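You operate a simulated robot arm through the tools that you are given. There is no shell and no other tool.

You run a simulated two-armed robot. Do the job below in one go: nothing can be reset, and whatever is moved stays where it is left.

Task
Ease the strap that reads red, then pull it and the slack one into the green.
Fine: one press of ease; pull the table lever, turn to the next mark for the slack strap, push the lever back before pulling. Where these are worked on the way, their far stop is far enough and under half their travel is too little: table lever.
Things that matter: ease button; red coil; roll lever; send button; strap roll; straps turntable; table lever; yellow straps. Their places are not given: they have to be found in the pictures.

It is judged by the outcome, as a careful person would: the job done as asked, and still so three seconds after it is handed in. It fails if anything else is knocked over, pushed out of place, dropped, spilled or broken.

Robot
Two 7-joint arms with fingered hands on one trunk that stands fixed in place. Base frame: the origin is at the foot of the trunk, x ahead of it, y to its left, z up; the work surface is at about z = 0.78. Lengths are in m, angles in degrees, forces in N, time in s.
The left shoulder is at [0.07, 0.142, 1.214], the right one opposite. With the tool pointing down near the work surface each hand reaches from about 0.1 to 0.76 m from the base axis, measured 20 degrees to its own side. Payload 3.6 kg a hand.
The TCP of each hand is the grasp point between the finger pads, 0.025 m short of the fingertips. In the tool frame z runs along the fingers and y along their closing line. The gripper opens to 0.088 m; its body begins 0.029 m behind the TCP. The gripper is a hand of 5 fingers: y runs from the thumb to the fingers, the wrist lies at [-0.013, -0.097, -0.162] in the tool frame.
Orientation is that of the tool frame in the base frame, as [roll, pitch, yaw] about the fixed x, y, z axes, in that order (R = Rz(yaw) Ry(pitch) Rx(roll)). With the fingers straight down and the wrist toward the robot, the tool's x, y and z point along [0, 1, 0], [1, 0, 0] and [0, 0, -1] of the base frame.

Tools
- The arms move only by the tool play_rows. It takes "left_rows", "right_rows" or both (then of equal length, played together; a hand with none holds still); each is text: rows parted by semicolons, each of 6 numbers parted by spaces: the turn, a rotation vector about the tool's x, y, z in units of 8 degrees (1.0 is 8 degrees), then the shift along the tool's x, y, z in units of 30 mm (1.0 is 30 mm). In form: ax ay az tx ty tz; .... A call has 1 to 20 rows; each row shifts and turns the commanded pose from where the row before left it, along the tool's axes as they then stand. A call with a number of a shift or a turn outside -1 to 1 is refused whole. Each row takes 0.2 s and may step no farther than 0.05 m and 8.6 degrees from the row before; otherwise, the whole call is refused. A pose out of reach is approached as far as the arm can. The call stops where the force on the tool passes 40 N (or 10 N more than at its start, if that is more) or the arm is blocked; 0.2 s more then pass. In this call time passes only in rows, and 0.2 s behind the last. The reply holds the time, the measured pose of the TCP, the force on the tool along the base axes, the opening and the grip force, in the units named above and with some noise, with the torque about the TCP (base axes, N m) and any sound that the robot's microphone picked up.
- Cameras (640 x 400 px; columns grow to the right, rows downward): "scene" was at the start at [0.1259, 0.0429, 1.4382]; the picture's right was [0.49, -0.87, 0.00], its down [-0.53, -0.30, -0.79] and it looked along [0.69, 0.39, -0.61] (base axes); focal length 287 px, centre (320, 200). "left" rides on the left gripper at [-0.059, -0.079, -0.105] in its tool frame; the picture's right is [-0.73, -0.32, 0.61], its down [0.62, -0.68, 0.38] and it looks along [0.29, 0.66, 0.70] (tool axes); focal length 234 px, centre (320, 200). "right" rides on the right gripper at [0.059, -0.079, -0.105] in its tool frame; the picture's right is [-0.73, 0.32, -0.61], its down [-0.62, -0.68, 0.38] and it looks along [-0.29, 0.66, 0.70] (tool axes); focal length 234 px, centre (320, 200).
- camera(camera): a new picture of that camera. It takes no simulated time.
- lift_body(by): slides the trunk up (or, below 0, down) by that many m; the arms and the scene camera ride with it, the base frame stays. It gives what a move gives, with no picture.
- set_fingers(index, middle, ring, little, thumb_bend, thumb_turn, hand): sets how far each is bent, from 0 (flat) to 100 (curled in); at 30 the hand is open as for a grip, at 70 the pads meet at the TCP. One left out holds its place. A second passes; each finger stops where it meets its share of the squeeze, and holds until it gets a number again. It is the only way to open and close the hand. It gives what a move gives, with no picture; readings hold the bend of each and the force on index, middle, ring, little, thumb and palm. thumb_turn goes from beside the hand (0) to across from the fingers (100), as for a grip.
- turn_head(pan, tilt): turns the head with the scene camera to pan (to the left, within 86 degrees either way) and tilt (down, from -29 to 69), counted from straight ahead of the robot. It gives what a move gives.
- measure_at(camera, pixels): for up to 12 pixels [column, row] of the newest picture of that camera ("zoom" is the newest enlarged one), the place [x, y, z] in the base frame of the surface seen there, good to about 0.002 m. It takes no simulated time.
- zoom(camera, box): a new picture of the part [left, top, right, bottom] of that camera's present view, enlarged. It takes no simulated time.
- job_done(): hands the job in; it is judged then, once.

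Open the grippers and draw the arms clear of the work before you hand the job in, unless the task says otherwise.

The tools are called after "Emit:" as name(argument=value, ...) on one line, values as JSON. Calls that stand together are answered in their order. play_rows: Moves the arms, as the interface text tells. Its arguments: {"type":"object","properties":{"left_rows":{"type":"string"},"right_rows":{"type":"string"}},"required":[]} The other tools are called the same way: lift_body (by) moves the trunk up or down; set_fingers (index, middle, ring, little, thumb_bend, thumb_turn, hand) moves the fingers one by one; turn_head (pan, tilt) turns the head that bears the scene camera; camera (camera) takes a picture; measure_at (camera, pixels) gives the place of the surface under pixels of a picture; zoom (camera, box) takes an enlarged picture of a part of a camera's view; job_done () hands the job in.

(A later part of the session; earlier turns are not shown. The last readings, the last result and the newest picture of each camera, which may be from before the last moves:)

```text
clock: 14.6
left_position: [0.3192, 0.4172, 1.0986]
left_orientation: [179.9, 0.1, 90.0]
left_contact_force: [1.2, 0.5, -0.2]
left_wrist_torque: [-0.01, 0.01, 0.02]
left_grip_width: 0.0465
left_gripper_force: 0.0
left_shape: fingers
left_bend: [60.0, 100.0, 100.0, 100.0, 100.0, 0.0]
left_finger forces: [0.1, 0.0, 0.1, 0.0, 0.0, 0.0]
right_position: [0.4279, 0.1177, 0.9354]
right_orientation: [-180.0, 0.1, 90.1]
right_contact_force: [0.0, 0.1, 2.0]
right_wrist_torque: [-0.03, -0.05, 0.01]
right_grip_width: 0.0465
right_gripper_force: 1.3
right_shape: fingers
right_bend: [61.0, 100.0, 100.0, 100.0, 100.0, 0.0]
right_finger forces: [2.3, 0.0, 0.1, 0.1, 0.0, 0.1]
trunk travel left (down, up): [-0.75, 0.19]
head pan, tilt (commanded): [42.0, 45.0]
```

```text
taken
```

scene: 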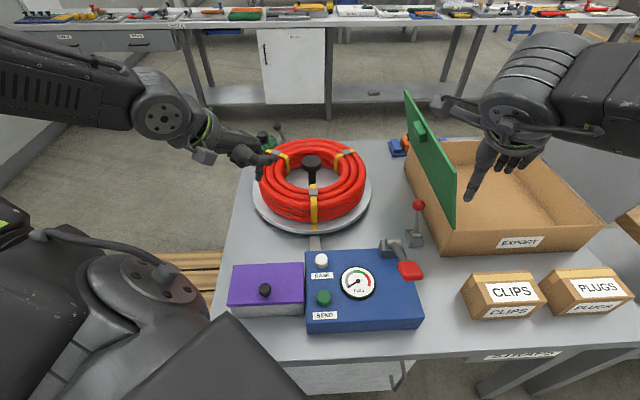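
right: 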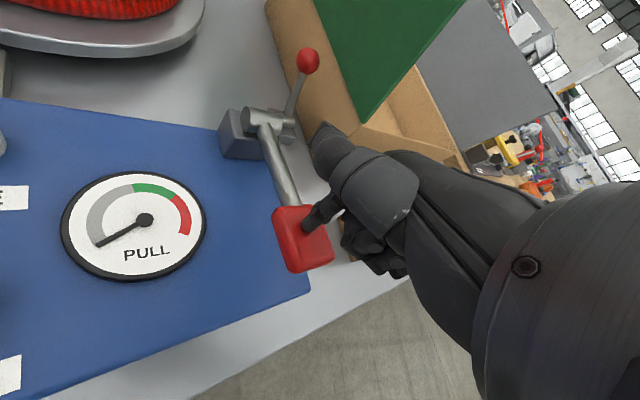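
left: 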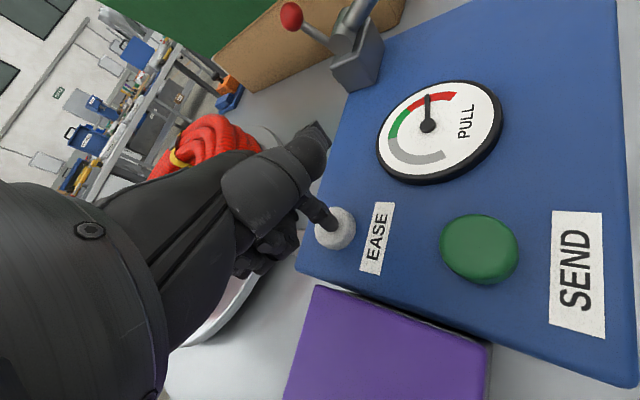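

No needle change yet at ~27 mm of travel. I keep going 9 mm more.

Emit:
play_rows(right_rows="0 0 0 0 0 0.1; 0 0 0 0 0 0.1; 0 0 0 0 0 0.1")

Emit:
camera(camera="right")

```text
clock: 15.3
left_position: [0.3198, 0.4176, 1.0985]
left_orientation: [-180.0, 0.1, 89.9]
left_contact_force: [-0.1, 0.6, 0.3]
left_wrist_torque: [-0.01, 0.03, 0.0]
left_grip_width: 0.0463
left_gripper_force: 0.1
left_shape: fingers
left_bend: [60.0, 100.0, 100.0, 100.0, 100.0, 0.0]
left_finger forces: [0.0, 0.0, 0.0, 0.0, 0.1, 0.0]
right_position: [0.4284, 0.1178, 0.9268]
right_orientation: [180.0, 0.0, 90.1]
right_contact_force: [-0.4, -1.3, 2.4]
right_wrist_torque: [-0.03, -0.03, -0.06]
right_grip_width: 0.0469
right_gripper_force: 1.3
right_shape: fingers
right_bend: [61.0, 100.0, 100.0, 100.0, 100.0, 0.0]
right_finger forces: [2.8, 0.1, 0.0, 0.0, 0.1, 0.0]
trunk travel left (down, up): [-0.75, 0.19]
head pan, tilt (commanded): [42.0, 45.0]
```

```text
taken
```

right: 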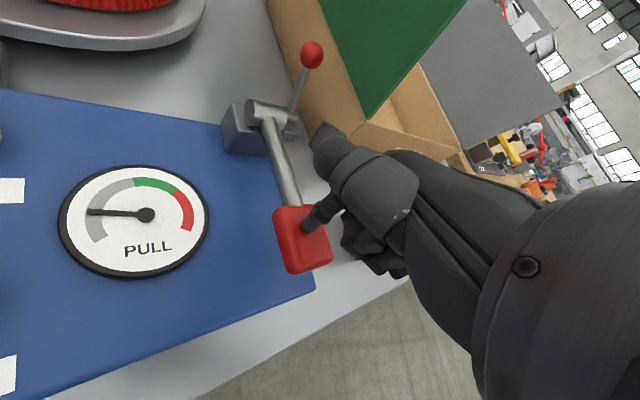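

The needle has begun to climb (now about horizontal-left in the grey). I go on in finer 3 mm steps.

Emit:
play_rows(right_rows="0 0 0 0 0 0.1")

Emit:
camera(camera="right")

```text
clock: 15.8
left_position: [0.3193, 0.4167, 1.0968]
left_orientation: [179.9, 0.0, 89.9]
left_contact_force: [-0.5, 0.1, -1.0]
left_wrist_torque: [-0.01, 0.0, -0.05]
left_grip_width: 0.0464
left_gripper_force: 0.0
left_shape: fingers
left_bend: [60.0, 100.0, 100.0, 100.0, 100.0, 0.0]
left_finger forces: [0.0, 0.1, 0.1, 0.0, 0.0, 0.0]
right_position: [0.4283, 0.1173, 0.923]
right_orientation: [-180.0, -0.1, 90.0]
right_contact_force: [0.1, -1.3, 2.5]
right_wrist_torque: [-0.02, -0.04, 0.02]
right_grip_width: 0.0465
right_gripper_force: 0.9
right_shape: fingers
right_bend: [61.0, 100.0, 100.0, 100.0, 100.0, 0.0]
right_finger forces: [2.8, 0.1, 0.1, 0.0, 0.1, 0.0]
trunk travel left (down, up): [-0.75, 0.19]
head pan, tilt (commanded): [42.0, 45.0]
```

```text
taken
```

right: 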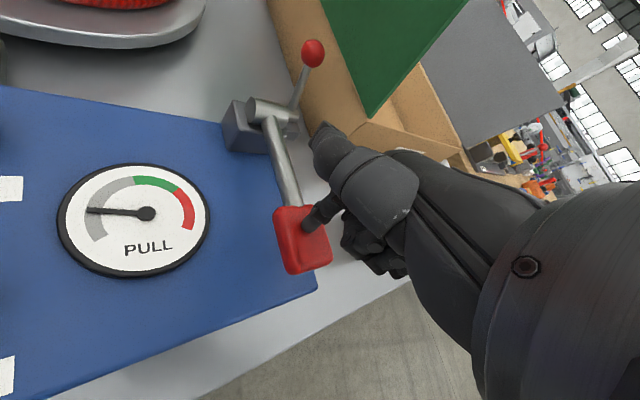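

Needle unchanged by that 3 mm, suggesting a ratchet step per stroke or wider notches. I press a bit further and check.

Emit:
play_rows(right_rows="0 0 0 0 0 0.1; 0 0 0 0 0 0.1")

Emit:
zoom(camera="right", box=[40, 80, 360, 290])

```text
clock: 16.4
left_position: [0.3191, 0.4167, 1.0978]
left_orientation: [180.0, 0.0, 90.1]
left_contact_force: [-0.6, 0.2, -0.1]
left_wrist_torque: [0.01, 0.03, -0.01]
left_grip_width: 0.0464
left_gripper_force: 0.1
left_shape: fingers
left_bend: [60.0, 100.0, 100.0, 100.0, 100.0, 0.0]
left_finger forces: [0.0, 0.0, 0.0, 0.0, 0.0, 0.1]
right_position: [0.4291, 0.118, 0.918]
right_orientation: [-179.9, -0.1, 90.0]
right_contact_force: [0.0, -1.3, 3.6]
right_wrist_torque: [-0.04, -0.06, -0.02]
right_grip_width: 0.0468
right_gripper_force: 1.7
right_shape: fingers
right_bend: [61.0, 100.0, 100.0, 100.0, 100.0, 0.0]
right_finger forces: [3.3, 0.0, 0.0, 0.0, 0.1, 0.0]
trunk travel left (down, up): [-0.75, 0.19]
head pan, tilt (commanded): [42.0, 45.0]
```

```text
1.90 times, centred on (200, 185) of right
```

zoom: 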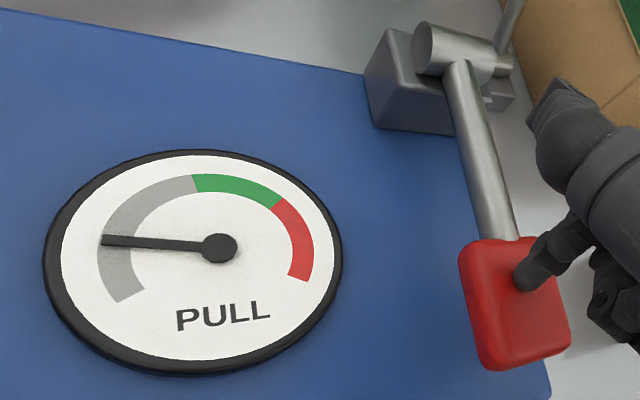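

Needle stays at one step (~176°), so the lever works as a ratchet, one step per stroke. I lift the finger to let the lever spring back and check it follows.

Emit:
play_rows(right_rows="0 0 0 0 0 -0.8; 0 0 0 0 0 -0.8; 0 0 0 0 0 -0.1")

Emit:
camera(camera="right")

```text
clock: 17.1
left_position: [0.3192, 0.4172, 1.098]
left_orientation: [-180.0, 0.1, 90.0]
left_contact_force: [0.4, -0.6, -0.5]
left_wrist_torque: [-0.04, -0.03, -0.02]
left_grip_width: 0.0465
left_gripper_force: 0.1
left_shape: fingers
left_bend: [60.0, 100.0, 100.0, 100.0, 100.0, 0.0]
left_finger forces: [0.0, 0.0, 0.0, 0.0, 0.1, 0.0]
right_position: [0.4277, 0.118, 0.9689]
right_orientation: [180.0, 0.0, 90.0]
right_contact_force: [0.2, 0.2, 0.8]
right_wrist_torque: [0.0, 0.0, 0.02]
right_grip_width: 0.0462
right_gripper_force: 0.3
right_shape: fingers
right_bend: [60.0, 100.0, 100.0, 100.0, 100.0, 0.0]
right_finger forces: [0.6, 0.0, 0.0, 0.1, 0.0, 0.1]
trunk travel left (down, up): [-0.75, 0.19]
head pan, tilt (commanded): [42.0, 45.0]
```

```text
taken
```

right: 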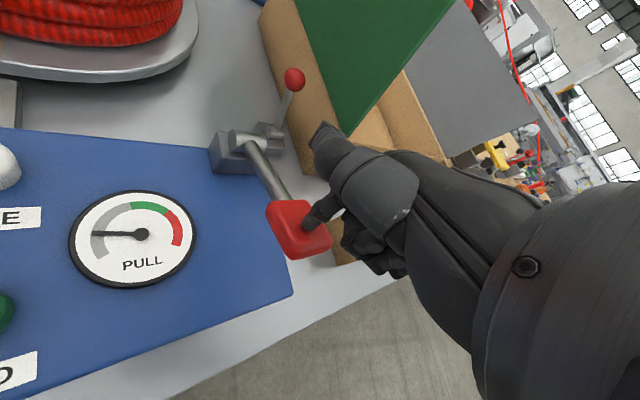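

The lever sprang back and the needle holds its step. I make a second full stroke down and back up, then check.

Emit:
play_rows(right_rows="0 0 0 0 0 0.6; 0 0 0 0 0 0.6; 0 0 0 0 0 0.5; 0 0 0 0 0 -0.6; 0 0 0 0 0 -0.6; 0 0 0 0 0 -0.5")

Emit:
camera(camera="right")

```text
clock: 18.6
left_position: [0.3196, 0.4168, 1.0988]
left_orientation: [-179.9, 0.0, 90.0]
left_contact_force: [-0.4, 0.0, 0.0]
left_wrist_torque: [0.01, -0.03, 0.0]
left_grip_width: 0.0463
left_gripper_force: 0.0
left_shape: fingers
left_bend: [60.0, 100.0, 100.0, 100.0, 100.0, 0.0]
left_finger forces: [0.0, 0.1, 0.0, 0.0, 0.1, 0.1]
right_position: [0.4275, 0.1187, 0.9685]
right_orientation: [180.0, 0.0, 89.9]
right_contact_force: [1.2, -0.3, 0.4]
right_wrist_torque: [0.0, 0.02, 0.03]
right_grip_width: 0.0458
right_gripper_force: 0.1
right_shape: fingers
right_bend: [59.0, 100.0, 100.0, 100.0, 100.0, 0.0]
right_finger forces: [0.6, 0.0, 0.0, 0.0, 0.0, 0.0]
trunk travel left (down, up): [-0.75, 0.19]
head pan, tilt (commanded): [42.0, 45.0]
```

```text
taken
```

right: 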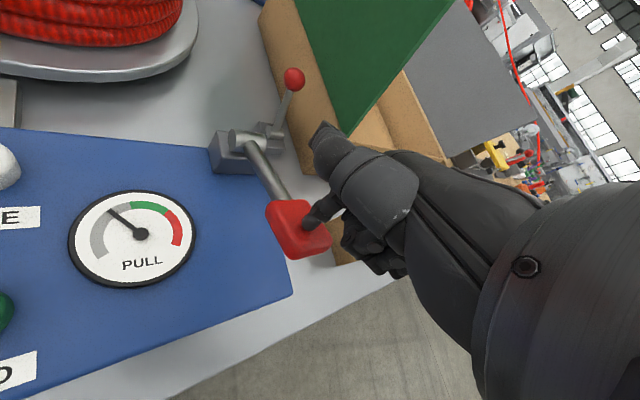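

Second stroke took the needle to about 140°, still grey. I zoom to judge the step size before the next stroke.

Emit:
zoom(camera="right", box=[60, 180, 210, 300])

Emit:
zoom(camera="scene", box=[330, 255, 390, 305])

```text
3.33 times, centred on (135, 240) of right
```

zoom: 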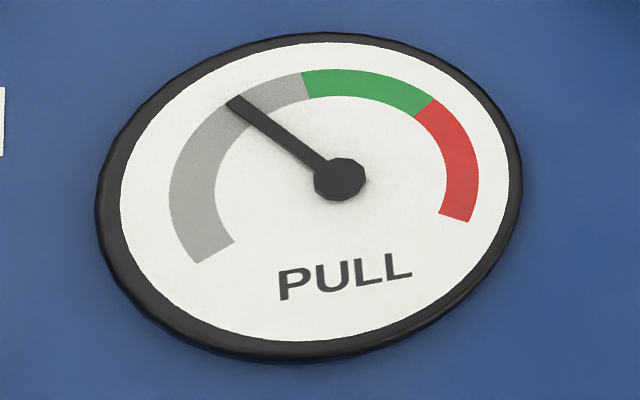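

```text
8.00 times, centred on (360, 280) of scene
```

zoom: 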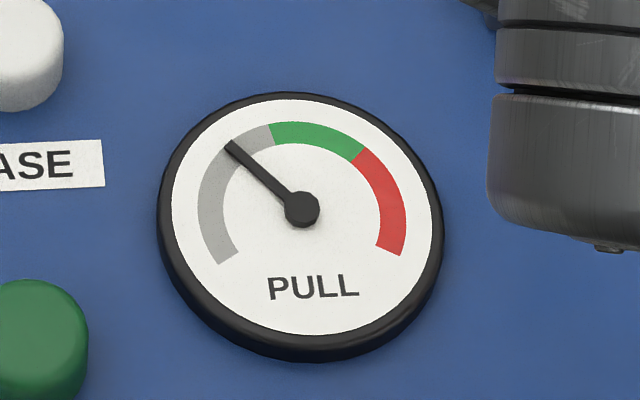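

Each stroke adds ~37°; the green spans about 110° to 45°, so a third stroke should land in the green. I make one more stroke.

Emit:
play_rows(right_rows="0 0 0 0 0 0.6; 0 0 0 0 0 0.6; 0 0 0 0 0 0.5; 0 0 0 0 0 -0.6; 0 0 0 0 0 -0.6; 0 0 0 0 0 -0.5")

Emit:
zoom(camera="right", box=[60, 180, 210, 300])

Emit:
zoom(camera="scene", box=[330, 255, 390, 305])

```text
clock: 19.9
left_position: [0.3188, 0.4175, 1.0979]
left_orientation: [-180.0, -0.1, 90.1]
left_contact_force: [-0.3, 0.2, 0.5]
left_wrist_torque: [-0.05, 0.03, 0.01]
left_grip_width: 0.0464
left_gripper_force: 0.0
left_shape: fingers
left_bend: [60.0, 100.0, 100.0, 100.0, 100.0, 0.0]
left_finger forces: [0.0, 0.0, 0.0, 0.0, 0.1, 0.0]
right_position: [0.4284, 0.1171, 0.9684]
right_orientation: [179.9, -0.1, 90.0]
right_contact_force: [0.4, 1.0, 0.8]
right_wrist_torque: [0.06, 0.0, 0.02]
right_grip_width: 0.0463
right_gripper_force: 0.2
right_shape: fingers
right_bend: [59.0, 100.0, 100.0, 100.0, 100.0, 0.0]
right_finger forces: [0.4, 0.0, 0.1, 0.0, 0.0, 0.1]
trunk travel left (down, up): [-0.75, 0.19]
head pan, tilt (commanded): [42.0, 45.0]
```

```text
3.33 times, centred on (135, 240) of right
```

zoom: 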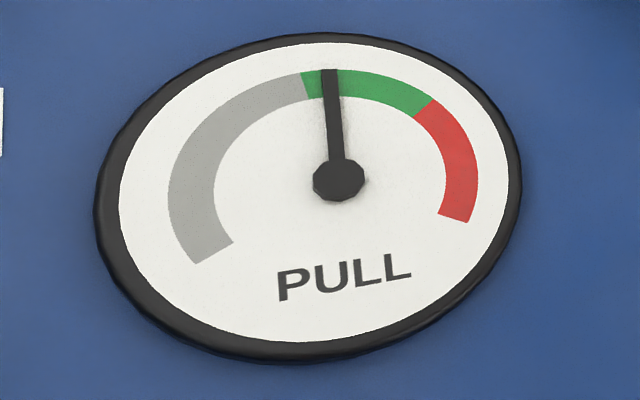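

```text
8.00 times, centred on (360, 280) of scene
```

zoom: 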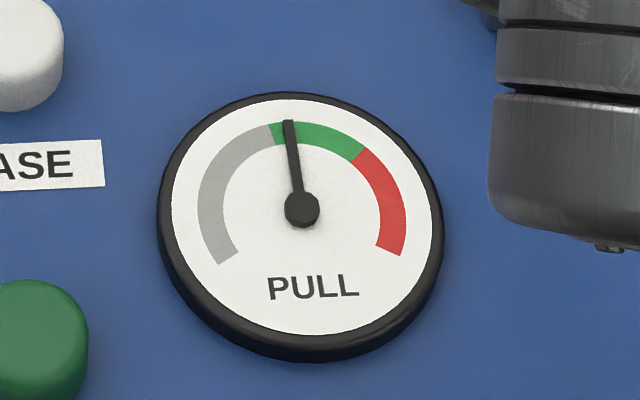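

The needle stands in the green (about 98°) for the first strap. I lift the right hand off and retreat it to the right, clear of the work.

Emit:
play_rows(right_rows="0 0 0 0 0 -0.8; 0 0 0 0 0 -0.8; 0 0 0 -0.5 -0.2 -0.8; 0 0 0 -1 -0.4 -0.6; 0 0 0 -1 -0.4 -0.6; 0 0 0 -1 -0.4 -0.4; 0 0 0 -1 -0.4 0; 0 0 0 -1 -0.4 0; 0 0 0 -1 -0.4 0; 0 0 0 -1 -0.4 0; 0 0 0 -1 -0.4 0")

Emit:
camera(camera="scene")

Emit:
camera(camera="right")

```text
clock: 22.4
left_position: [0.3179, 0.4163, 1.0997]
left_orientation: [179.9, 0.0, 90.0]
left_contact_force: [-0.4, 0.2, 0.8]
left_wrist_torque: [-0.02, 0.02, 0.04]
left_grip_width: 0.0465
left_gripper_force: 0.0
left_shape: fingers
left_bend: [60.0, 100.0, 100.0, 100.0, 100.0, 0.0]
left_finger forces: [0.1, 0.0, 0.1, 0.1, 0.0, 0.0]
right_position: [0.3845, -0.1068, 1.1006]
right_orientation: [-179.9, -0.1, 90.0]
right_contact_force: [1.1, -0.6, -0.9]
right_wrist_torque: [0.0, 0.01, -0.01]
right_grip_width: 0.0463
right_gripper_force: 0.2
right_shape: fingers
right_bend: [60.0, 100.0, 100.0, 100.0, 100.0, 0.0]
right_finger forces: [0.0, 0.0, 0.0, 0.0, 0.1, 0.0]
right hand out of reach, approached as far as the arm can: row 9, 10, 11
trunk travel left (down, up): [-0.75, 0.19]
head pan, tilt (commanded): [42.0, 45.0]
```

```text
taken
```

scene: 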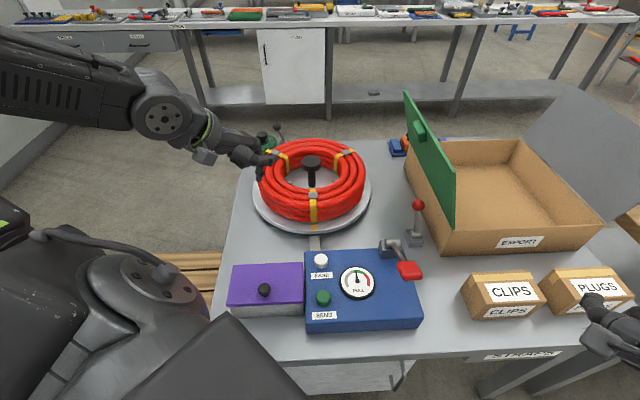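

```text
taken
```

right: 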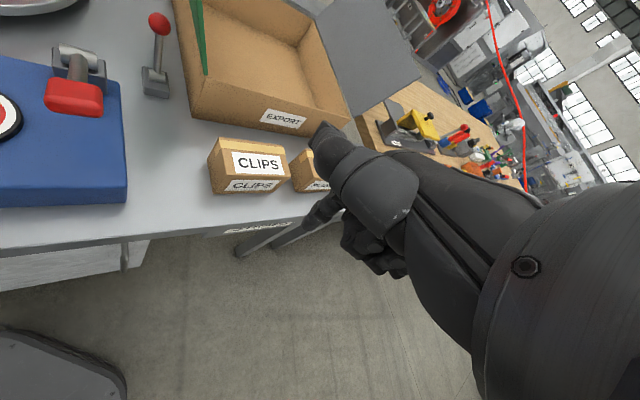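

Right arm is clear. I zoom on the red-ball lever (418,205) and the box/lid beside it and measure their geometry.

Emit:
zoom(camera="scene", box=[380, 170, 480, 260])

Emit:
measure_at(camera="zoom", pixels=[[240, 222], [232, 230], [250, 235], [240, 250], [230, 300], [235, 400], [400, 100], [300, 170], [438, 290], [430, 400], [355, 390], [330, 300]])

```text
4.44 times, centred on (430, 215) of scene
```

zoom: 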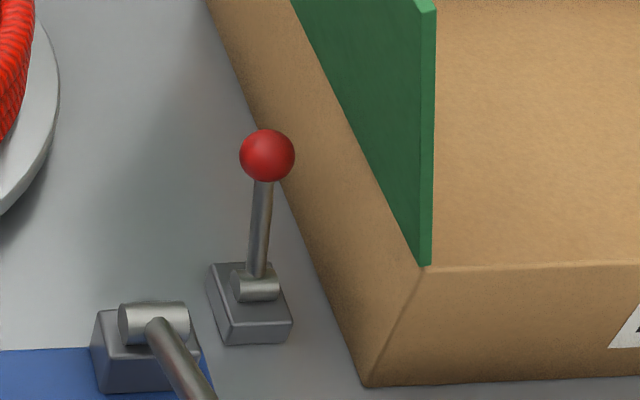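

```text
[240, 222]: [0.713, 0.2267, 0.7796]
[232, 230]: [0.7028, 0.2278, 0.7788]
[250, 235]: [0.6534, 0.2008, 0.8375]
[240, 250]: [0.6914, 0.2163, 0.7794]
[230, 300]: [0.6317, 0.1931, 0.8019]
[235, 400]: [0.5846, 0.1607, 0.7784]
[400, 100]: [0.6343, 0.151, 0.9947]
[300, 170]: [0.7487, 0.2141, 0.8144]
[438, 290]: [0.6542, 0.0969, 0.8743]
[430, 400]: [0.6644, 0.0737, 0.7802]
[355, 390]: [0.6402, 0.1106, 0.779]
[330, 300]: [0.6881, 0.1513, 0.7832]
```

I measure the ball, rod, panel edge, and box top edge more exactly in this zoom.

Emit:
measure_at(camera="zoom", pixels=[[267, 155], [267, 136], [246, 155], [288, 155], [263, 200], [257, 255], [255, 288], [425, 10], [424, 255], [340, 80], [410, 235], [310, 20]])

Emit:
measure_at(camera="scene", pixels=[[407, 95], [452, 175], [453, 228], [420, 120], [425, 180], [410, 150], [340, 244], [311, 160], [410, 110], [395, 285]])

```text
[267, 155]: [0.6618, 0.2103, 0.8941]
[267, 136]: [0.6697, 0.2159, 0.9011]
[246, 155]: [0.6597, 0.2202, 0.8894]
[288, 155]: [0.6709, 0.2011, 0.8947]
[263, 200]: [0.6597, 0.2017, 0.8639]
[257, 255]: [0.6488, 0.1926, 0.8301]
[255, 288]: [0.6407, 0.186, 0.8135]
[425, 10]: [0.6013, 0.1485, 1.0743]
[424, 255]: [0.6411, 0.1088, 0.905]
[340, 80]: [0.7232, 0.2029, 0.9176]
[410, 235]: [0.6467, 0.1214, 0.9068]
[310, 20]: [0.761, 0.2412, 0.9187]
```

```text
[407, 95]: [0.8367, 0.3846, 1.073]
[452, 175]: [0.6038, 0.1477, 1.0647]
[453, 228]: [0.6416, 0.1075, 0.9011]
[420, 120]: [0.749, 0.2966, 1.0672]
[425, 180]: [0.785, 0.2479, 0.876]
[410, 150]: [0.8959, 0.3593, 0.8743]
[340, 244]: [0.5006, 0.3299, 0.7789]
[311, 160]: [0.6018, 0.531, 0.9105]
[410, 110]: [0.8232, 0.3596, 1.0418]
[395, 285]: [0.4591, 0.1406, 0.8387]
```

The green lid leans left over the lever, so I'll hook the ball from its far side with the left index, hand coming from the left. First I move the left thumb out of the way (across, open) so it can't touch the lid, and check.

Emit:
set_fingers(hand="left", index=60, middle=100, ring=100, little=100, thumb_bend=20, thumb_turn=98)

Emit:
camera(camera="left")

Emit:
zoom(camera="scene", box=[130, 80, 330, 205])

```text
clock: 23.4
left_position: [0.3191, 0.4166, 1.0989]
left_orientation: [-180.0, -0.1, 90.1]
left_contact_force: [0.0, 0.2, -0.5]
left_wrist_torque: [-0.01, -0.04, 0.01]
left_grip_width: 0.0593
left_gripper_force: 0.0
left_shape: fingers
left_bend: [60.0, 100.0, 100.0, 100.0, 20.0, 95.0]
left_finger forces: [0.0, 0.0, 0.0, 0.0, 0.0, 0.0]
right_position: [0.3852, -0.1059, 1.1005]
right_orientation: [-179.9, 0.0, 90.0]
right_contact_force: [0.3, -0.1, 0.2]
right_wrist_torque: [0.03, 0.02, 0.0]
right_grip_width: 0.0463
right_gripper_force: 0.1
right_shape: fingers
right_bend: [60.0, 100.0, 100.0, 100.0, 100.0, 0.0]
right_finger forces: [0.0, 0.0, 0.0, 0.0, 0.0, 0.0]
trunk travel left (down, up): [-0.75, 0.19]
head pan, tilt (commanded): [42.0, 45.0]
```

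```text
taken
```

left: 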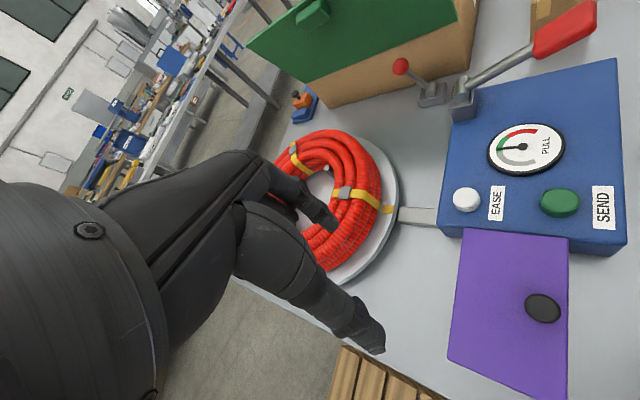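

```text
3.20 times, centred on (230, 142) of scene
```

zoom: 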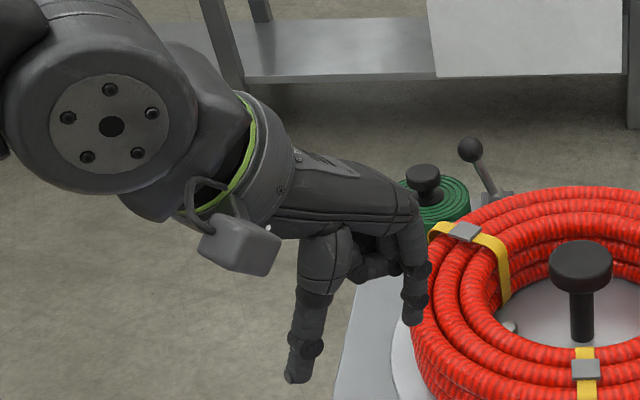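

Thumb is now across from the index. I measure the tips of index and thumb.

Emit:
measure_at(camera="left", pixels=[[332, 222], [325, 212], [312, 200], [375, 345], [362, 330], [380, 325], [320, 290], [270, 240], [265, 180]])

Emit:
measure_at(camera="zoom", pixels=[[412, 318], [412, 290], [296, 375], [305, 345], [320, 270], [330, 235], [405, 210], [380, 265]])

```text
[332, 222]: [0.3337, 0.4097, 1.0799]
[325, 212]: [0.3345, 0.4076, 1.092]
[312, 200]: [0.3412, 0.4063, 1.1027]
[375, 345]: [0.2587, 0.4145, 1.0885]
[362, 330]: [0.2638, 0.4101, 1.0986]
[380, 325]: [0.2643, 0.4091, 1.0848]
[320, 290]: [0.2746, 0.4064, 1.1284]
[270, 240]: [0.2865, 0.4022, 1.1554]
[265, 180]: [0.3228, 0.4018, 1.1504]
```

```text
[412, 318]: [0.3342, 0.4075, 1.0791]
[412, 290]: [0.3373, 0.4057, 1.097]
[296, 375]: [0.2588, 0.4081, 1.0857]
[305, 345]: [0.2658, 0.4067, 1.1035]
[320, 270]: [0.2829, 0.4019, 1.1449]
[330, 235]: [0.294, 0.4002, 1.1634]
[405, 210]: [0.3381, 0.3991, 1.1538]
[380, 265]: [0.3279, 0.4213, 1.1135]
```

Tips known: index at tool (0, +0.018, +0.024), thumb at (0, -0.059, +0.019). I move the left hand high over to near (0.60, 0.34, 1.03), then turn it clockwise 20° and lean it 15° leftward.

Emit:
play_rows(left_rows="0 0 0 -0.255 0.937 0.23; 0 0 0 -0.255 0.937 0.23; 0 0 0 -0.255 0.937 0.23; 0 0 0 -0.255 0.937 0.23; 0 0 0 -0.255 0.937 0.23; 0 0 0 -0.255 0.937 0.23; 0 0 0 -0.255 0.937 0.23; 0 0 0 -0.255 0.937 0.23; 0 0 0 -0.255 0.937 0.23; 0 0 0 -0.255 0.937 0.23; 0 0 0.833 0 0 0; 0 0 0.833 0 0 0; 0 0 0.834 0 0 0; 0 -0.9375 0 0 0 0; 0 -0.9375 0 0 0 0")

Emit:
camera(camera="scene")

Emit:
camera(camera="left")

```text
clock: 26.6
left_position: [0.6015, 0.3399, 1.0286]
left_orientation: [-180.0, 14.9, 70.0]
left_contact_force: [-0.1, -0.1, -0.7]
left_wrist_torque: [0.02, -0.03, 0.01]
left_grip_width: 0.059
left_gripper_force: 0.0
left_shape: fingers
left_bend: [60.0, 100.0, 100.0, 100.0, 20.0, 95.0]
left_finger forces: [0.0, 0.0, 0.1, 0.0, 0.1, 0.0]
right_position: [0.3855, -0.1054, 1.099]
right_orientation: [-179.8, 0.0, 90.1]
right_contact_force: [0.3, 0.3, 0.4]
right_wrist_torque: [0.0, 0.02, -0.03]
right_grip_width: 0.0462
right_gripper_force: 0.1
right_shape: fingers
right_bend: [60.0, 100.0, 100.0, 100.0, 100.0, 0.0]
right_finger forces: [0.1, 0.0, 0.0, 0.0, 0.0, 0.0]
trunk travel left (down, up): [-0.75, 0.19]
head pan, tilt (commanded): [42.0, 45.0]
```

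```text
taken
```

scene: 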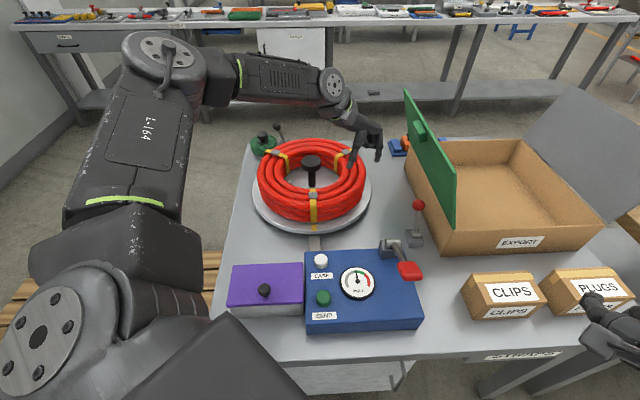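

```text
taken
```

left: 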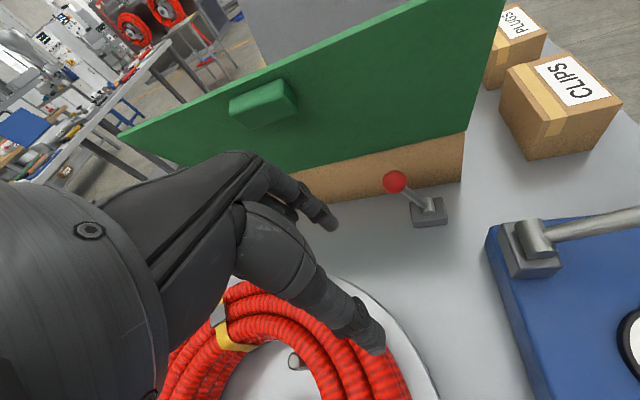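

The hand is posed as wanted; in the left view the ball is at (394,182) and the index tip at (330,222). I measure them for a precise approach.

Emit:
measure_at(camera="left", pixels=[[394, 181], [400, 172], [386, 190], [412, 200], [430, 205], [430, 220], [332, 222], [326, 212], [378, 345], [465, 135], [463, 180], [320, 165]])

Emit:
measure_at(camera="scene", pixels=[[380, 155], [352, 160], [418, 204], [418, 200], [417, 212]])

```text
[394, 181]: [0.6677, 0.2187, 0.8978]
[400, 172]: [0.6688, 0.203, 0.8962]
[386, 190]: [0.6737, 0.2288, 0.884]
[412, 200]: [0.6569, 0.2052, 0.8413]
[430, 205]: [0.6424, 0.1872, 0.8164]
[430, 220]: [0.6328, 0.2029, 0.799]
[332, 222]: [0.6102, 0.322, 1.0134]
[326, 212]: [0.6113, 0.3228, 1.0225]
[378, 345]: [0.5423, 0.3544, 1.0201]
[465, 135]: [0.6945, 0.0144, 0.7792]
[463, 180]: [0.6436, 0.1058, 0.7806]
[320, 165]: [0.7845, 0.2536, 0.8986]
```

```text
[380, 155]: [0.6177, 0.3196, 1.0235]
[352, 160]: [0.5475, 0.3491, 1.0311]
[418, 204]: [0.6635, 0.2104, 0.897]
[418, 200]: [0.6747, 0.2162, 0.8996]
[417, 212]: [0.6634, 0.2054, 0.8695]
```

Ball centre is about (0.6755, 0.213, 0.885). I approach from the left in a descending diagonal to behind it, stopping short first to check.

Emit:
play_rows(left_rows="0 0 0 0 0.411 0.79; 0 0 0 0 0.411 0.79; 0 0 0 0 0.411 0.79; 0 0 0 -0.217 0.812 0.662; 0 0 0 -0.217 0.812 0.662")

Emit:
camera(camera="left")

Emit:
zoom(camera="scene", box=[340, 130, 480, 260])

```text
clock: 27.8
left_position: [0.6159, 0.2606, 0.9736]
left_orientation: [-179.9, 14.7, 70.1]
left_contact_force: [-0.1, -0.6, 0.0]
left_wrist_torque: [0.04, -0.02, -0.03]
left_grip_width: 0.0593
left_gripper_force: 0.1
left_shape: fingers
left_bend: [60.0, 100.0, 100.0, 100.0, 20.0, 95.0]
left_finger forces: [0.0, 0.1, 0.0, 0.1, 0.0, 0.1]
left hand out of reach, approached as far as the arm can: row 2, 3, 4, 5
right_position: [0.3855, -0.107, 1.1004]
right_orientation: [-179.7, 0.0, 90.1]
right_contact_force: [0.0, 0.9, 0.6]
right_wrist_torque: [-0.01, -0.01, -0.04]
right_grip_width: 0.046
right_gripper_force: 0.0
right_shape: fingers
right_bend: [60.0, 100.0, 100.0, 100.0, 100.0, 0.0]
right_finger forces: [0.0, 0.0, 0.1, 0.0, 0.0, 0.0]
trunk travel left (down, up): [-0.75, 0.19]
head pan, tilt (commanded): [42.0, 45.0]
```

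```text
taken
```

left: 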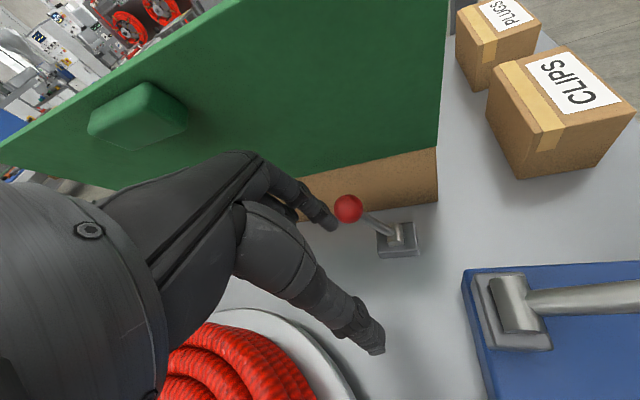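

```text
3.08 times, centred on (410, 195) of scene
```

zoom: 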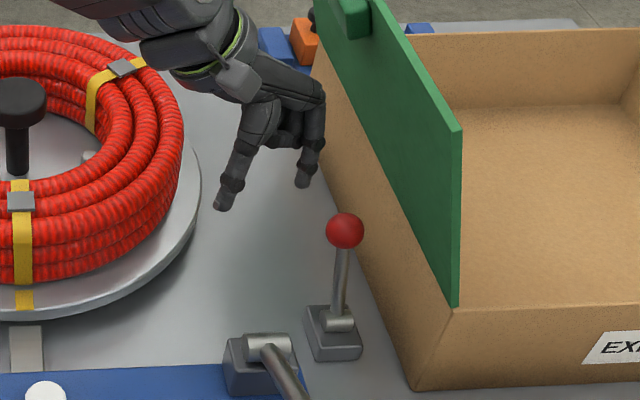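

The arm can't reach with that clockwise yaw (rows 2-5 out of reach; TCP stopped at 0.616, 0.261, 0.974). I undo the 20° yaw about the vertical, which shortens the reach, and check the pose.

Emit:
play_rows(left_rows="-0.215 0 -0.805 0 0 0; -0.215 0 -0.805 0 0 0; -0.215 0 -0.805 0 0 0")

Emit:
camera(camera="left")

Emit:
zoom(camera="scene", box=[340, 130, 480, 260])

```text
clock: 28.6
left_position: [0.6155, 0.2611, 0.9732]
left_orientation: [-179.8, 14.8, 87.9]
left_contact_force: [0.2, 0.2, -1.0]
left_wrist_torque: [0.01, 0.05, 0.04]
left_grip_width: 0.0592
left_gripper_force: 0.1
left_shape: fingers
left_bend: [60.0, 100.0, 100.0, 100.0, 20.0, 95.0]
left_finger forces: [0.1, 0.0, 0.0, 0.0, 0.0, 0.1]
right_position: [0.3856, -0.107, 1.1008]
right_orientation: [-179.9, 0.1, 90.0]
right_contact_force: [0.0, 1.0, 0.0]
right_wrist_torque: [0.02, 0.01, -0.02]
right_grip_width: 0.0462
right_gripper_force: 0.1
right_shape: fingers
right_bend: [60.0, 100.0, 100.0, 100.0, 100.0, 0.0]
right_finger forces: [0.1, 0.1, 0.0, 0.0, 0.0, 0.1]
trunk travel left (down, up): [-0.75, 0.19]
head pan, tilt (commanded): [42.0, 45.0]
```

```text
taken
```

left: 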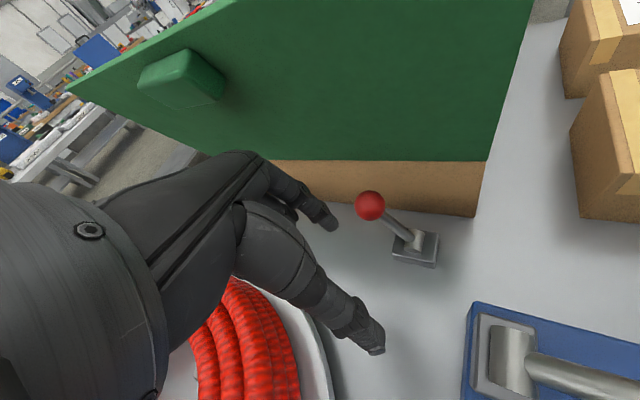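

```text
3.08 times, centred on (410, 195) of scene
```

zoom: 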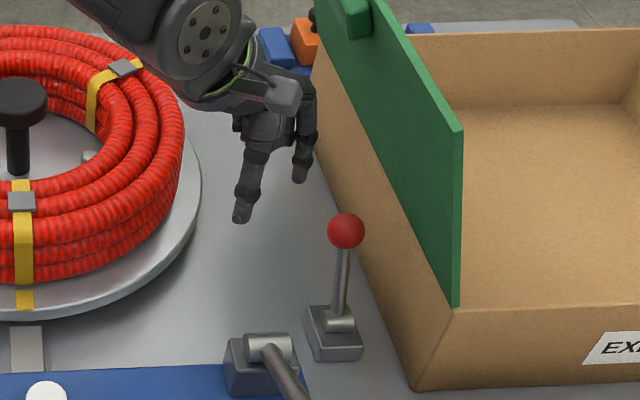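

The commanded pose was clipped at the actual one, so I continue from there: with yaw near neutral, I move the index forward above and behind the ball at (0.70, 0.245), still ~3 cm over it.

Emit:
play_rows(left_rows="0 0 0 0.024 0.74 0.2; 0 0 0 0.024 0.74 0.2; 0 0 0 0.024 0.74 0.2")

Emit:
camera(camera="left")

Emit:
zoom(camera="scene", box=[340, 130, 480, 260])

```text
clock: 29.4
left_position: [0.6471, 0.2606, 0.9672]
left_orientation: [-179.9, 14.9, 90.0]
left_contact_force: [-0.8, -0.2, 0.5]
left_wrist_torque: [0.01, -0.02, 0.0]
left_grip_width: 0.0595
left_gripper_force: 0.0
left_shape: fingers
left_bend: [60.0, 100.0, 100.0, 100.0, 20.0, 95.0]
left_finger forces: [0.1, 0.0, 0.0, 0.1, 0.1, 0.0]
left hand out of reach, approached as far as the arm can: row 2, 3
right_position: [0.3842, -0.1055, 1.1013]
right_orientation: [-180.0, 0.0, 90.0]
right_contact_force: [-0.8, 0.7, 0.6]
right_wrist_torque: [-0.01, -0.01, -0.02]
right_grip_width: 0.0465
right_gripper_force: 0.0
right_shape: fingers
right_bend: [60.0, 100.0, 100.0, 100.0, 100.0, 0.0]
right_finger forces: [0.0, 0.1, 0.1, 0.0, 0.0, 0.0]
trunk travel left (down, up): [-0.75, 0.19]
head pan, tilt (commanded): [42.0, 45.0]
```

```text
taken
```

left: 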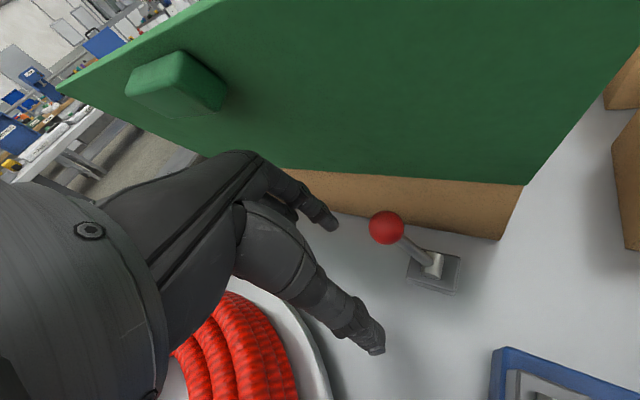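

```text
3.08 times, centred on (410, 195) of scene
```

zoom: 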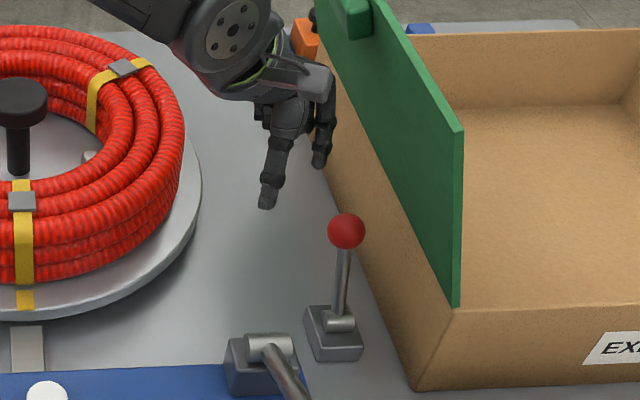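

Reach stops at TCP (0.647, 0.261, 0.967); a higher shoulder should let the forearm slope down and reach further. I back off slightly to the left and then raise the trunk 0.10 m.

Emit:
play_rows(left_rows="0 0 0 0.8 -0.8 0; 0 0 0 0.5 -0.3 0")

Emit:
lift_body(by=0.1)

Emit:
camera(camera="scene")

Emit:
camera(camera="left")

```text
clock: 29.9
left_position: [0.6128, 0.2989, 0.9577]
left_orientation: [179.9, 15.0, 90.0]
left_contact_force: [0.0, 0.3, -0.5]
left_wrist_torque: [0.0, -0.05, -0.03]
left_grip_width: 0.0593
left_gripper_force: 0.1
left_shape: fingers
left_bend: [60.0, 100.0, 100.0, 100.0, 20.0, 95.0]
left_finger forces: [0.1, 0.0, 0.1, 0.1, 0.1, 0.1]
right_position: [0.3854, -0.1051, 1.1012]
right_orientation: [-180.0, 0.1, 90.0]
right_contact_force: [-0.3, 0.1, -0.9]
right_wrist_torque: [0.02, -0.03, -0.01]
right_grip_width: 0.0463
right_gripper_force: 0.1
right_shape: fingers
right_bend: [60.0, 100.0, 100.0, 100.0, 100.0, 0.0]
right_finger forces: [0.1, 0.0, 0.1, 0.1, 0.0, 0.1]
trunk travel left (down, up): [-0.75, 0.19]
head pan, tilt (commanded): [42.0, 45.0]
```

```text
clock: 31.3
left_position: [0.6137, 0.2983, 1.0577]
left_orientation: [-180.0, 15.0, 90.0]
left_contact_force: [0.6, -0.6, 0.3]
left_wrist_torque: [-0.02, 0.02, -0.02]
left_grip_width: 0.0593
left_gripper_force: 0.0
left_shape: fingers
left_bend: [60.0, 100.0, 100.0, 100.0, 20.0, 95.0]
left_finger forces: [0.0, 0.0, 0.1, 0.0, 0.0, 0.0]
right_position: [0.3851, -0.107, 1.1992]
right_orientation: [-179.8, 0.0, 90.1]
right_contact_force: [0.1, -0.1, -0.1]
right_wrist_torque: [0.0, -0.01, -0.01]
right_grip_width: 0.0465
right_gripper_force: 0.1
right_shape: fingers
right_bend: [60.0, 100.0, 100.0, 100.0, 100.0, 0.0]
right_finger forces: [0.1, 0.0, 0.0, 0.0, 0.0, 0.1]
trunk travel left (down, up): [-0.85, 0.09]
head pan, tilt (commanded): [42.0, 45.0]
```

```text
taken
```

scene: 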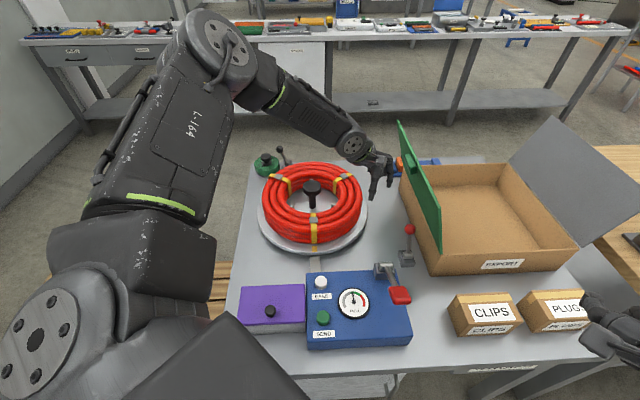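

```text
taken
```

left: 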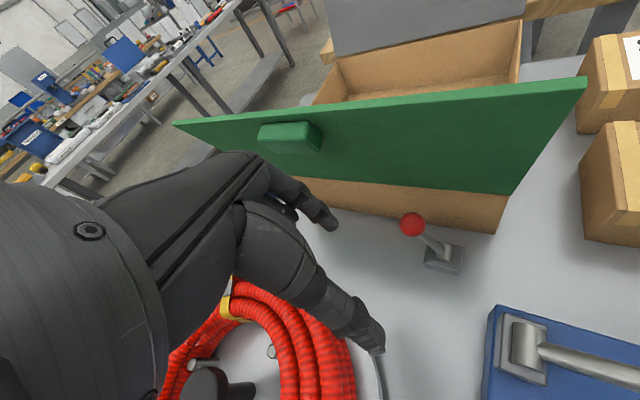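

The trunk is up by 0.10. I descend and move to above/behind the ball again, from the left.

Emit:
play_rows(left_rows="0 0 0 0.205 0.083 0.765; 0 0 0 0.205 0.083 0.765; 0 0 0 0.205 0.083 0.765; 0 0 0 0.205 0.083 0.765; 0 0 0 -0.37 0.644 0.421; 0 0 0 -0.37 0.644 0.421; 0 0 0 -0.37 0.644 0.421")

Emit:
camera(camera="left")

Emit:
zoom(camera="scene", box=[340, 160, 480, 290])

```text
clock: 32.9
left_position: [0.6162, 0.2754, 1.0296]
left_orientation: [179.9, 15.0, 89.9]
left_contact_force: [-0.3, 0.2, 0.8]
left_wrist_torque: [0.01, 0.01, 0.0]
left_grip_width: 0.0592
left_gripper_force: 0.1
left_shape: fingers
left_bend: [60.0, 100.0, 100.0, 100.0, 20.0, 95.0]
left_finger forces: [0.0, 0.0, 0.0, 0.0, 0.1, 0.1]
left hand out of reach, approached as far as the arm can: row 1, 2, 3, 4, 5, 6, 7
right_position: [0.3848, -0.105, 1.2002]
right_orientation: [-179.9, 0.0, 90.0]
right_contact_force: [0.0, -0.2, 0.6]
right_wrist_torque: [-0.04, -0.01, -0.01]
right_grip_width: 0.0463
right_gripper_force: 0.0
right_shape: fingers
right_bend: [60.0, 100.0, 100.0, 100.0, 100.0, 0.0]
right_finger forces: [0.1, 0.0, 0.0, 0.0, 0.0, 0.0]
trunk travel left (down, up): [-0.85, 0.09]
head pan, tilt (commanded): [42.0, 45.0]
```

```text
taken
```

left: 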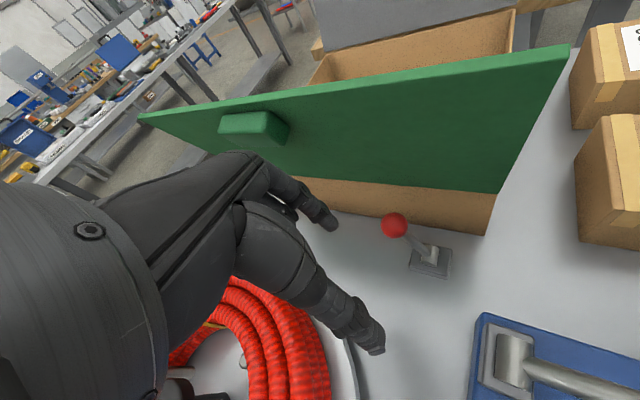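

```text
3.08 times, centred on (410, 225) of scene
```

zoom: 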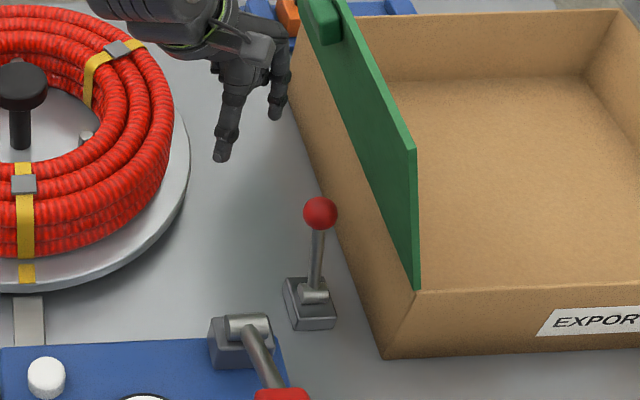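

Still limited, so I check the arm's posture: I measure the elbow around (215,45) and wrist around (352,148) in the scene view to see how stretched it is.

Emit:
camera(camera="scene")

Emit:
measure_at(camera="scene", pixels=[[215, 45], [230, 35], [270, 80], [320, 120], [352, 146], [365, 155], [190, 100], [150, 190], [60, 300], [20, 330]])

```text
taken
```

scene: 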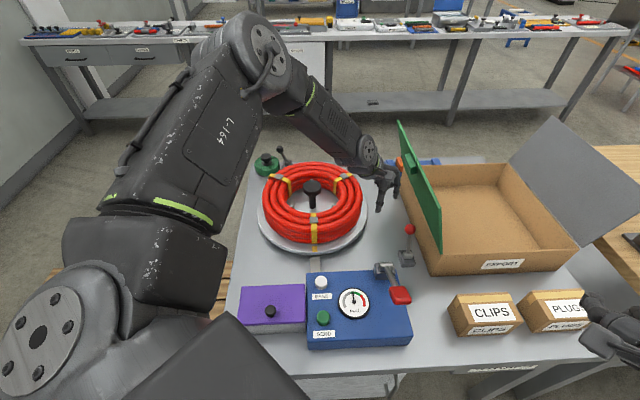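

```text
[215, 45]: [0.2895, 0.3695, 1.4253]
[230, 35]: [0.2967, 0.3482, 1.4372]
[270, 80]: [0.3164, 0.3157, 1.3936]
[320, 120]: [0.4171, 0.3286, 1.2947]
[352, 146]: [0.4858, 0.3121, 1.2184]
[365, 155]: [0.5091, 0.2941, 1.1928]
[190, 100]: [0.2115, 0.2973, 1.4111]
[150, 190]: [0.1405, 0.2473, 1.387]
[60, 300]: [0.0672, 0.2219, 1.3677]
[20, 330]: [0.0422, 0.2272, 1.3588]
```

The arm isn't stretched (elbow high near (0.30, 0.35, 1.42)), so the sideways lean is likely what limits it. I take the lean out and bring the trunk back down.

Emit:
play_rows(left_rows="0 0.9375 0 0 0 0; 0 0.9375 0 0 0 0")

Emit:
lift_body(by=-0.1)

Emit:
camera(camera="scene")

```text
clock: 33.5
left_position: [0.5927, 0.3623, 1.0157]
left_orientation: [179.5, 1.2, 89.2]
left_contact_force: [0.3, 0.3, -0.1]
left_wrist_torque: [-0.01, 0.01, -0.01]
left_grip_width: 0.0593
left_gripper_force: 0.0
left_shape: fingers
left_bend: [60.0, 100.0, 100.0, 100.0, 20.0, 95.0]
left_finger forces: [0.1, 0.1, 0.0, 0.1, 0.0, 0.0]
left hand out of reach, approached as far as the arm can: row 1, 2
right_position: [0.3835, -0.104, 1.1993]
right_orientation: [-179.9, 0.2, 90.0]
right_contact_force: [-0.4, 1.3, 0.0]
right_wrist_torque: [0.03, -0.02, 0.0]
right_grip_width: 0.0461
right_gripper_force: 0.1
right_shape: fingers
right_bend: [60.0, 100.0, 100.0, 100.0, 100.0, 0.0]
right_finger forces: [0.0, 0.1, 0.0, 0.0, 0.0, 0.1]
trunk travel left (down, up): [-0.85, 0.09]
head pan, tilt (commanded): [42.0, 45.0]
```

```text
clock: 34.8
left_position: [0.5943, 0.3614, 0.9172]
left_orientation: [179.5, 1.2, 89.2]
left_contact_force: [0.8, 0.0, -0.8]
left_wrist_torque: [-0.01, 0.0, 0.01]
left_grip_width: 0.0592
left_gripper_force: 0.0
left_shape: fingers
left_bend: [60.0, 100.0, 100.0, 100.0, 20.0, 95.0]
left_finger forces: [0.0, 0.0, 0.0, 0.0, 0.1, 0.1]
right_position: [0.3839, -0.1061, 1.1003]
right_orientation: [-179.9, -0.1, 90.0]
right_contact_force: [-0.7, -0.5, -0.2]
right_wrist_torque: [0.01, -0.02, -0.03]
right_grip_width: 0.0462
right_gripper_force: 0.0
right_shape: fingers
right_bend: [60.0, 100.0, 100.0, 100.0, 100.0, 0.0]
right_finger forces: [0.1, 0.0, 0.0, 0.0, 0.0, 0.0]
trunk travel left (down, up): [-0.75, 0.19]
head pan, tilt (commanded): [42.0, 45.0]
```

```text
taken
```

scene: 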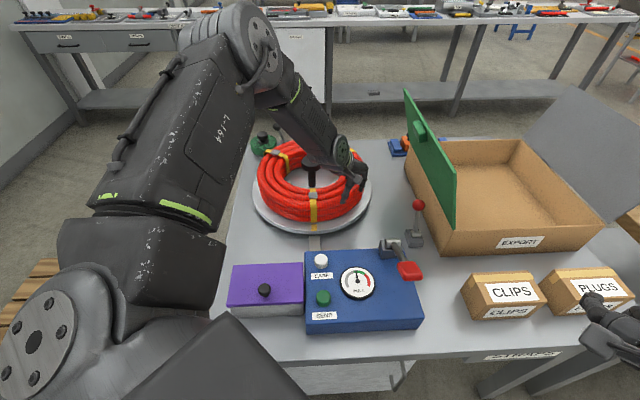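

Now the elbow sits high, a poor branch. I raise and retract the left hand to a comfortable place to let the elbow drop, then approach again without the turned wrist.

Emit:
play_rows(left_rows="0 0 0 0 0 -0.9; 0 0 0 0 -0.3 -0.9; 0 0 0 0 -0.9 -0.9; 0 0 0 0 -0.9 -0.9; 0 0 0 0 -0.9 -0.5; 0 0 0 0 -0.95 0; 0 0 0 0 -0.95 0; 0 0 0 0 -0.95 0; 0 0 0 0 -0.95 0; 0 0 0 0 -0.95 0; 0 0 0 0 -0.95 0")

Emit:
camera(camera="scene")

```text
clock: 37.2
left_position: [0.3286, 0.3711, 1.0363]
left_orientation: [179.5, 1.3, 89.2]
left_contact_force: [0.3, 0.5, -1.1]
left_wrist_torque: [0.01, -0.02, 0.03]
left_grip_width: 0.0589
left_gripper_force: 0.0
left_shape: fingers
left_bend: [60.0, 100.0, 100.0, 100.0, 20.0, 95.0]
left_finger forces: [0.0, 0.0, 0.0, 0.1, 0.2, 0.0]
left hand out of reach, approached as far as the arm can: row 5
right_position: [0.3829, -0.1059, 1.1005]
right_orientation: [-179.9, -0.1, 90.0]
right_contact_force: [-0.2, 0.6, 0.3]
right_wrist_torque: [-0.02, -0.01, -0.01]
right_grip_width: 0.0462
right_gripper_force: 0.0
right_shape: fingers
right_bend: [60.0, 100.0, 100.0, 100.0, 100.0, 0.0]
right_finger forces: [0.0, 0.1, 0.1, 0.0, 0.0, 0.0]
trunk travel left (down, up): [-0.75, 0.19]
head pan, tilt (commanded): [42.0, 45.0]
```

```text
taken
```

scene: 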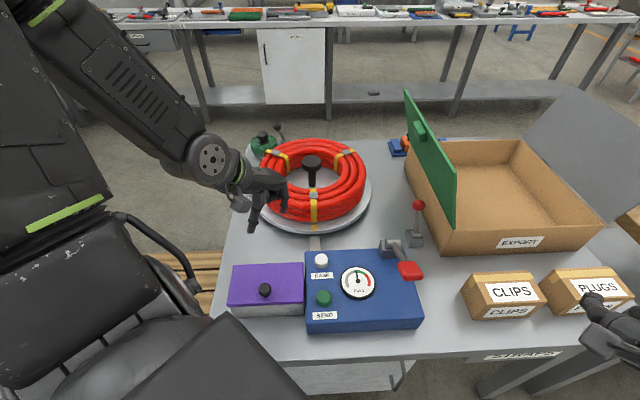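

Posture is back near neutral. I try again a straight forward path with neutral yaw toward (0.62, 0.28, 0.98) to see whether it is reachable this way.

Emit:
play_rows(left_rows="0 0 0 -0.3 0.95 0.187; 0 0 0 -0.3 0.95 0.187; 0 0 0 -0.3 0.95 0.187; 0 0 0 -0.3 0.95 0.187; 0 0 0 -0.3 0.95 0.187; 0 0 0 -0.3 0.95 0.187; 0 0 0 -0.3 0.95 0.187; 0 0 0 -0.3 0.95 0.187; 0 0 0 -0.3 0.95 0.187; 0 0 0 -0.3 0.95 0.187")

Emit:
camera(camera="scene")

```text
clock: 39.4
left_position: [0.5977, 0.3652, 0.9581]
left_orientation: [179.5, 1.7, 88.8]
left_contact_force: [0.6, -0.6, -0.2]
left_wrist_torque: [0.03, 0.04, 0.02]
left_grip_width: 0.0591
left_gripper_force: 0.1
left_shape: fingers
left_bend: [60.0, 100.0, 100.0, 100.0, 20.0, 95.0]
left_finger forces: [0.0, 0.0, 0.1, 0.1, 0.0, 0.1]
left hand out of reach, approached as far as the arm can: row 3, 4, 5, 6, 7, 8, 9, 10
right_position: [0.3855, -0.1055, 1.099]
right_orientation: [-179.7, 0.0, 90.0]
right_contact_force: [-0.6, 0.7, -0.2]
right_wrist_torque: [0.01, -0.03, -0.01]
right_grip_width: 0.0465
right_gripper_force: 0.0
right_shape: fingers
right_bend: [60.0, 100.0, 100.0, 100.0, 100.0, 0.0]
right_finger forces: [0.0, 0.1, 0.1, 0.0, 0.0, 0.0]
trunk travel left (down, up): [-0.75, 0.19]
head pan, tilt (commanded): [42.0, 45.0]
```

```text
taken
```

scene: 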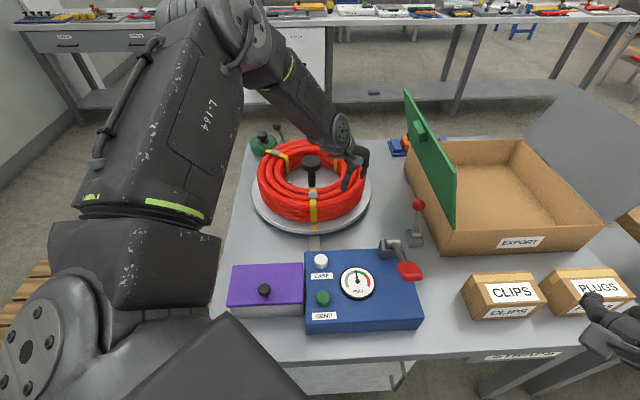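

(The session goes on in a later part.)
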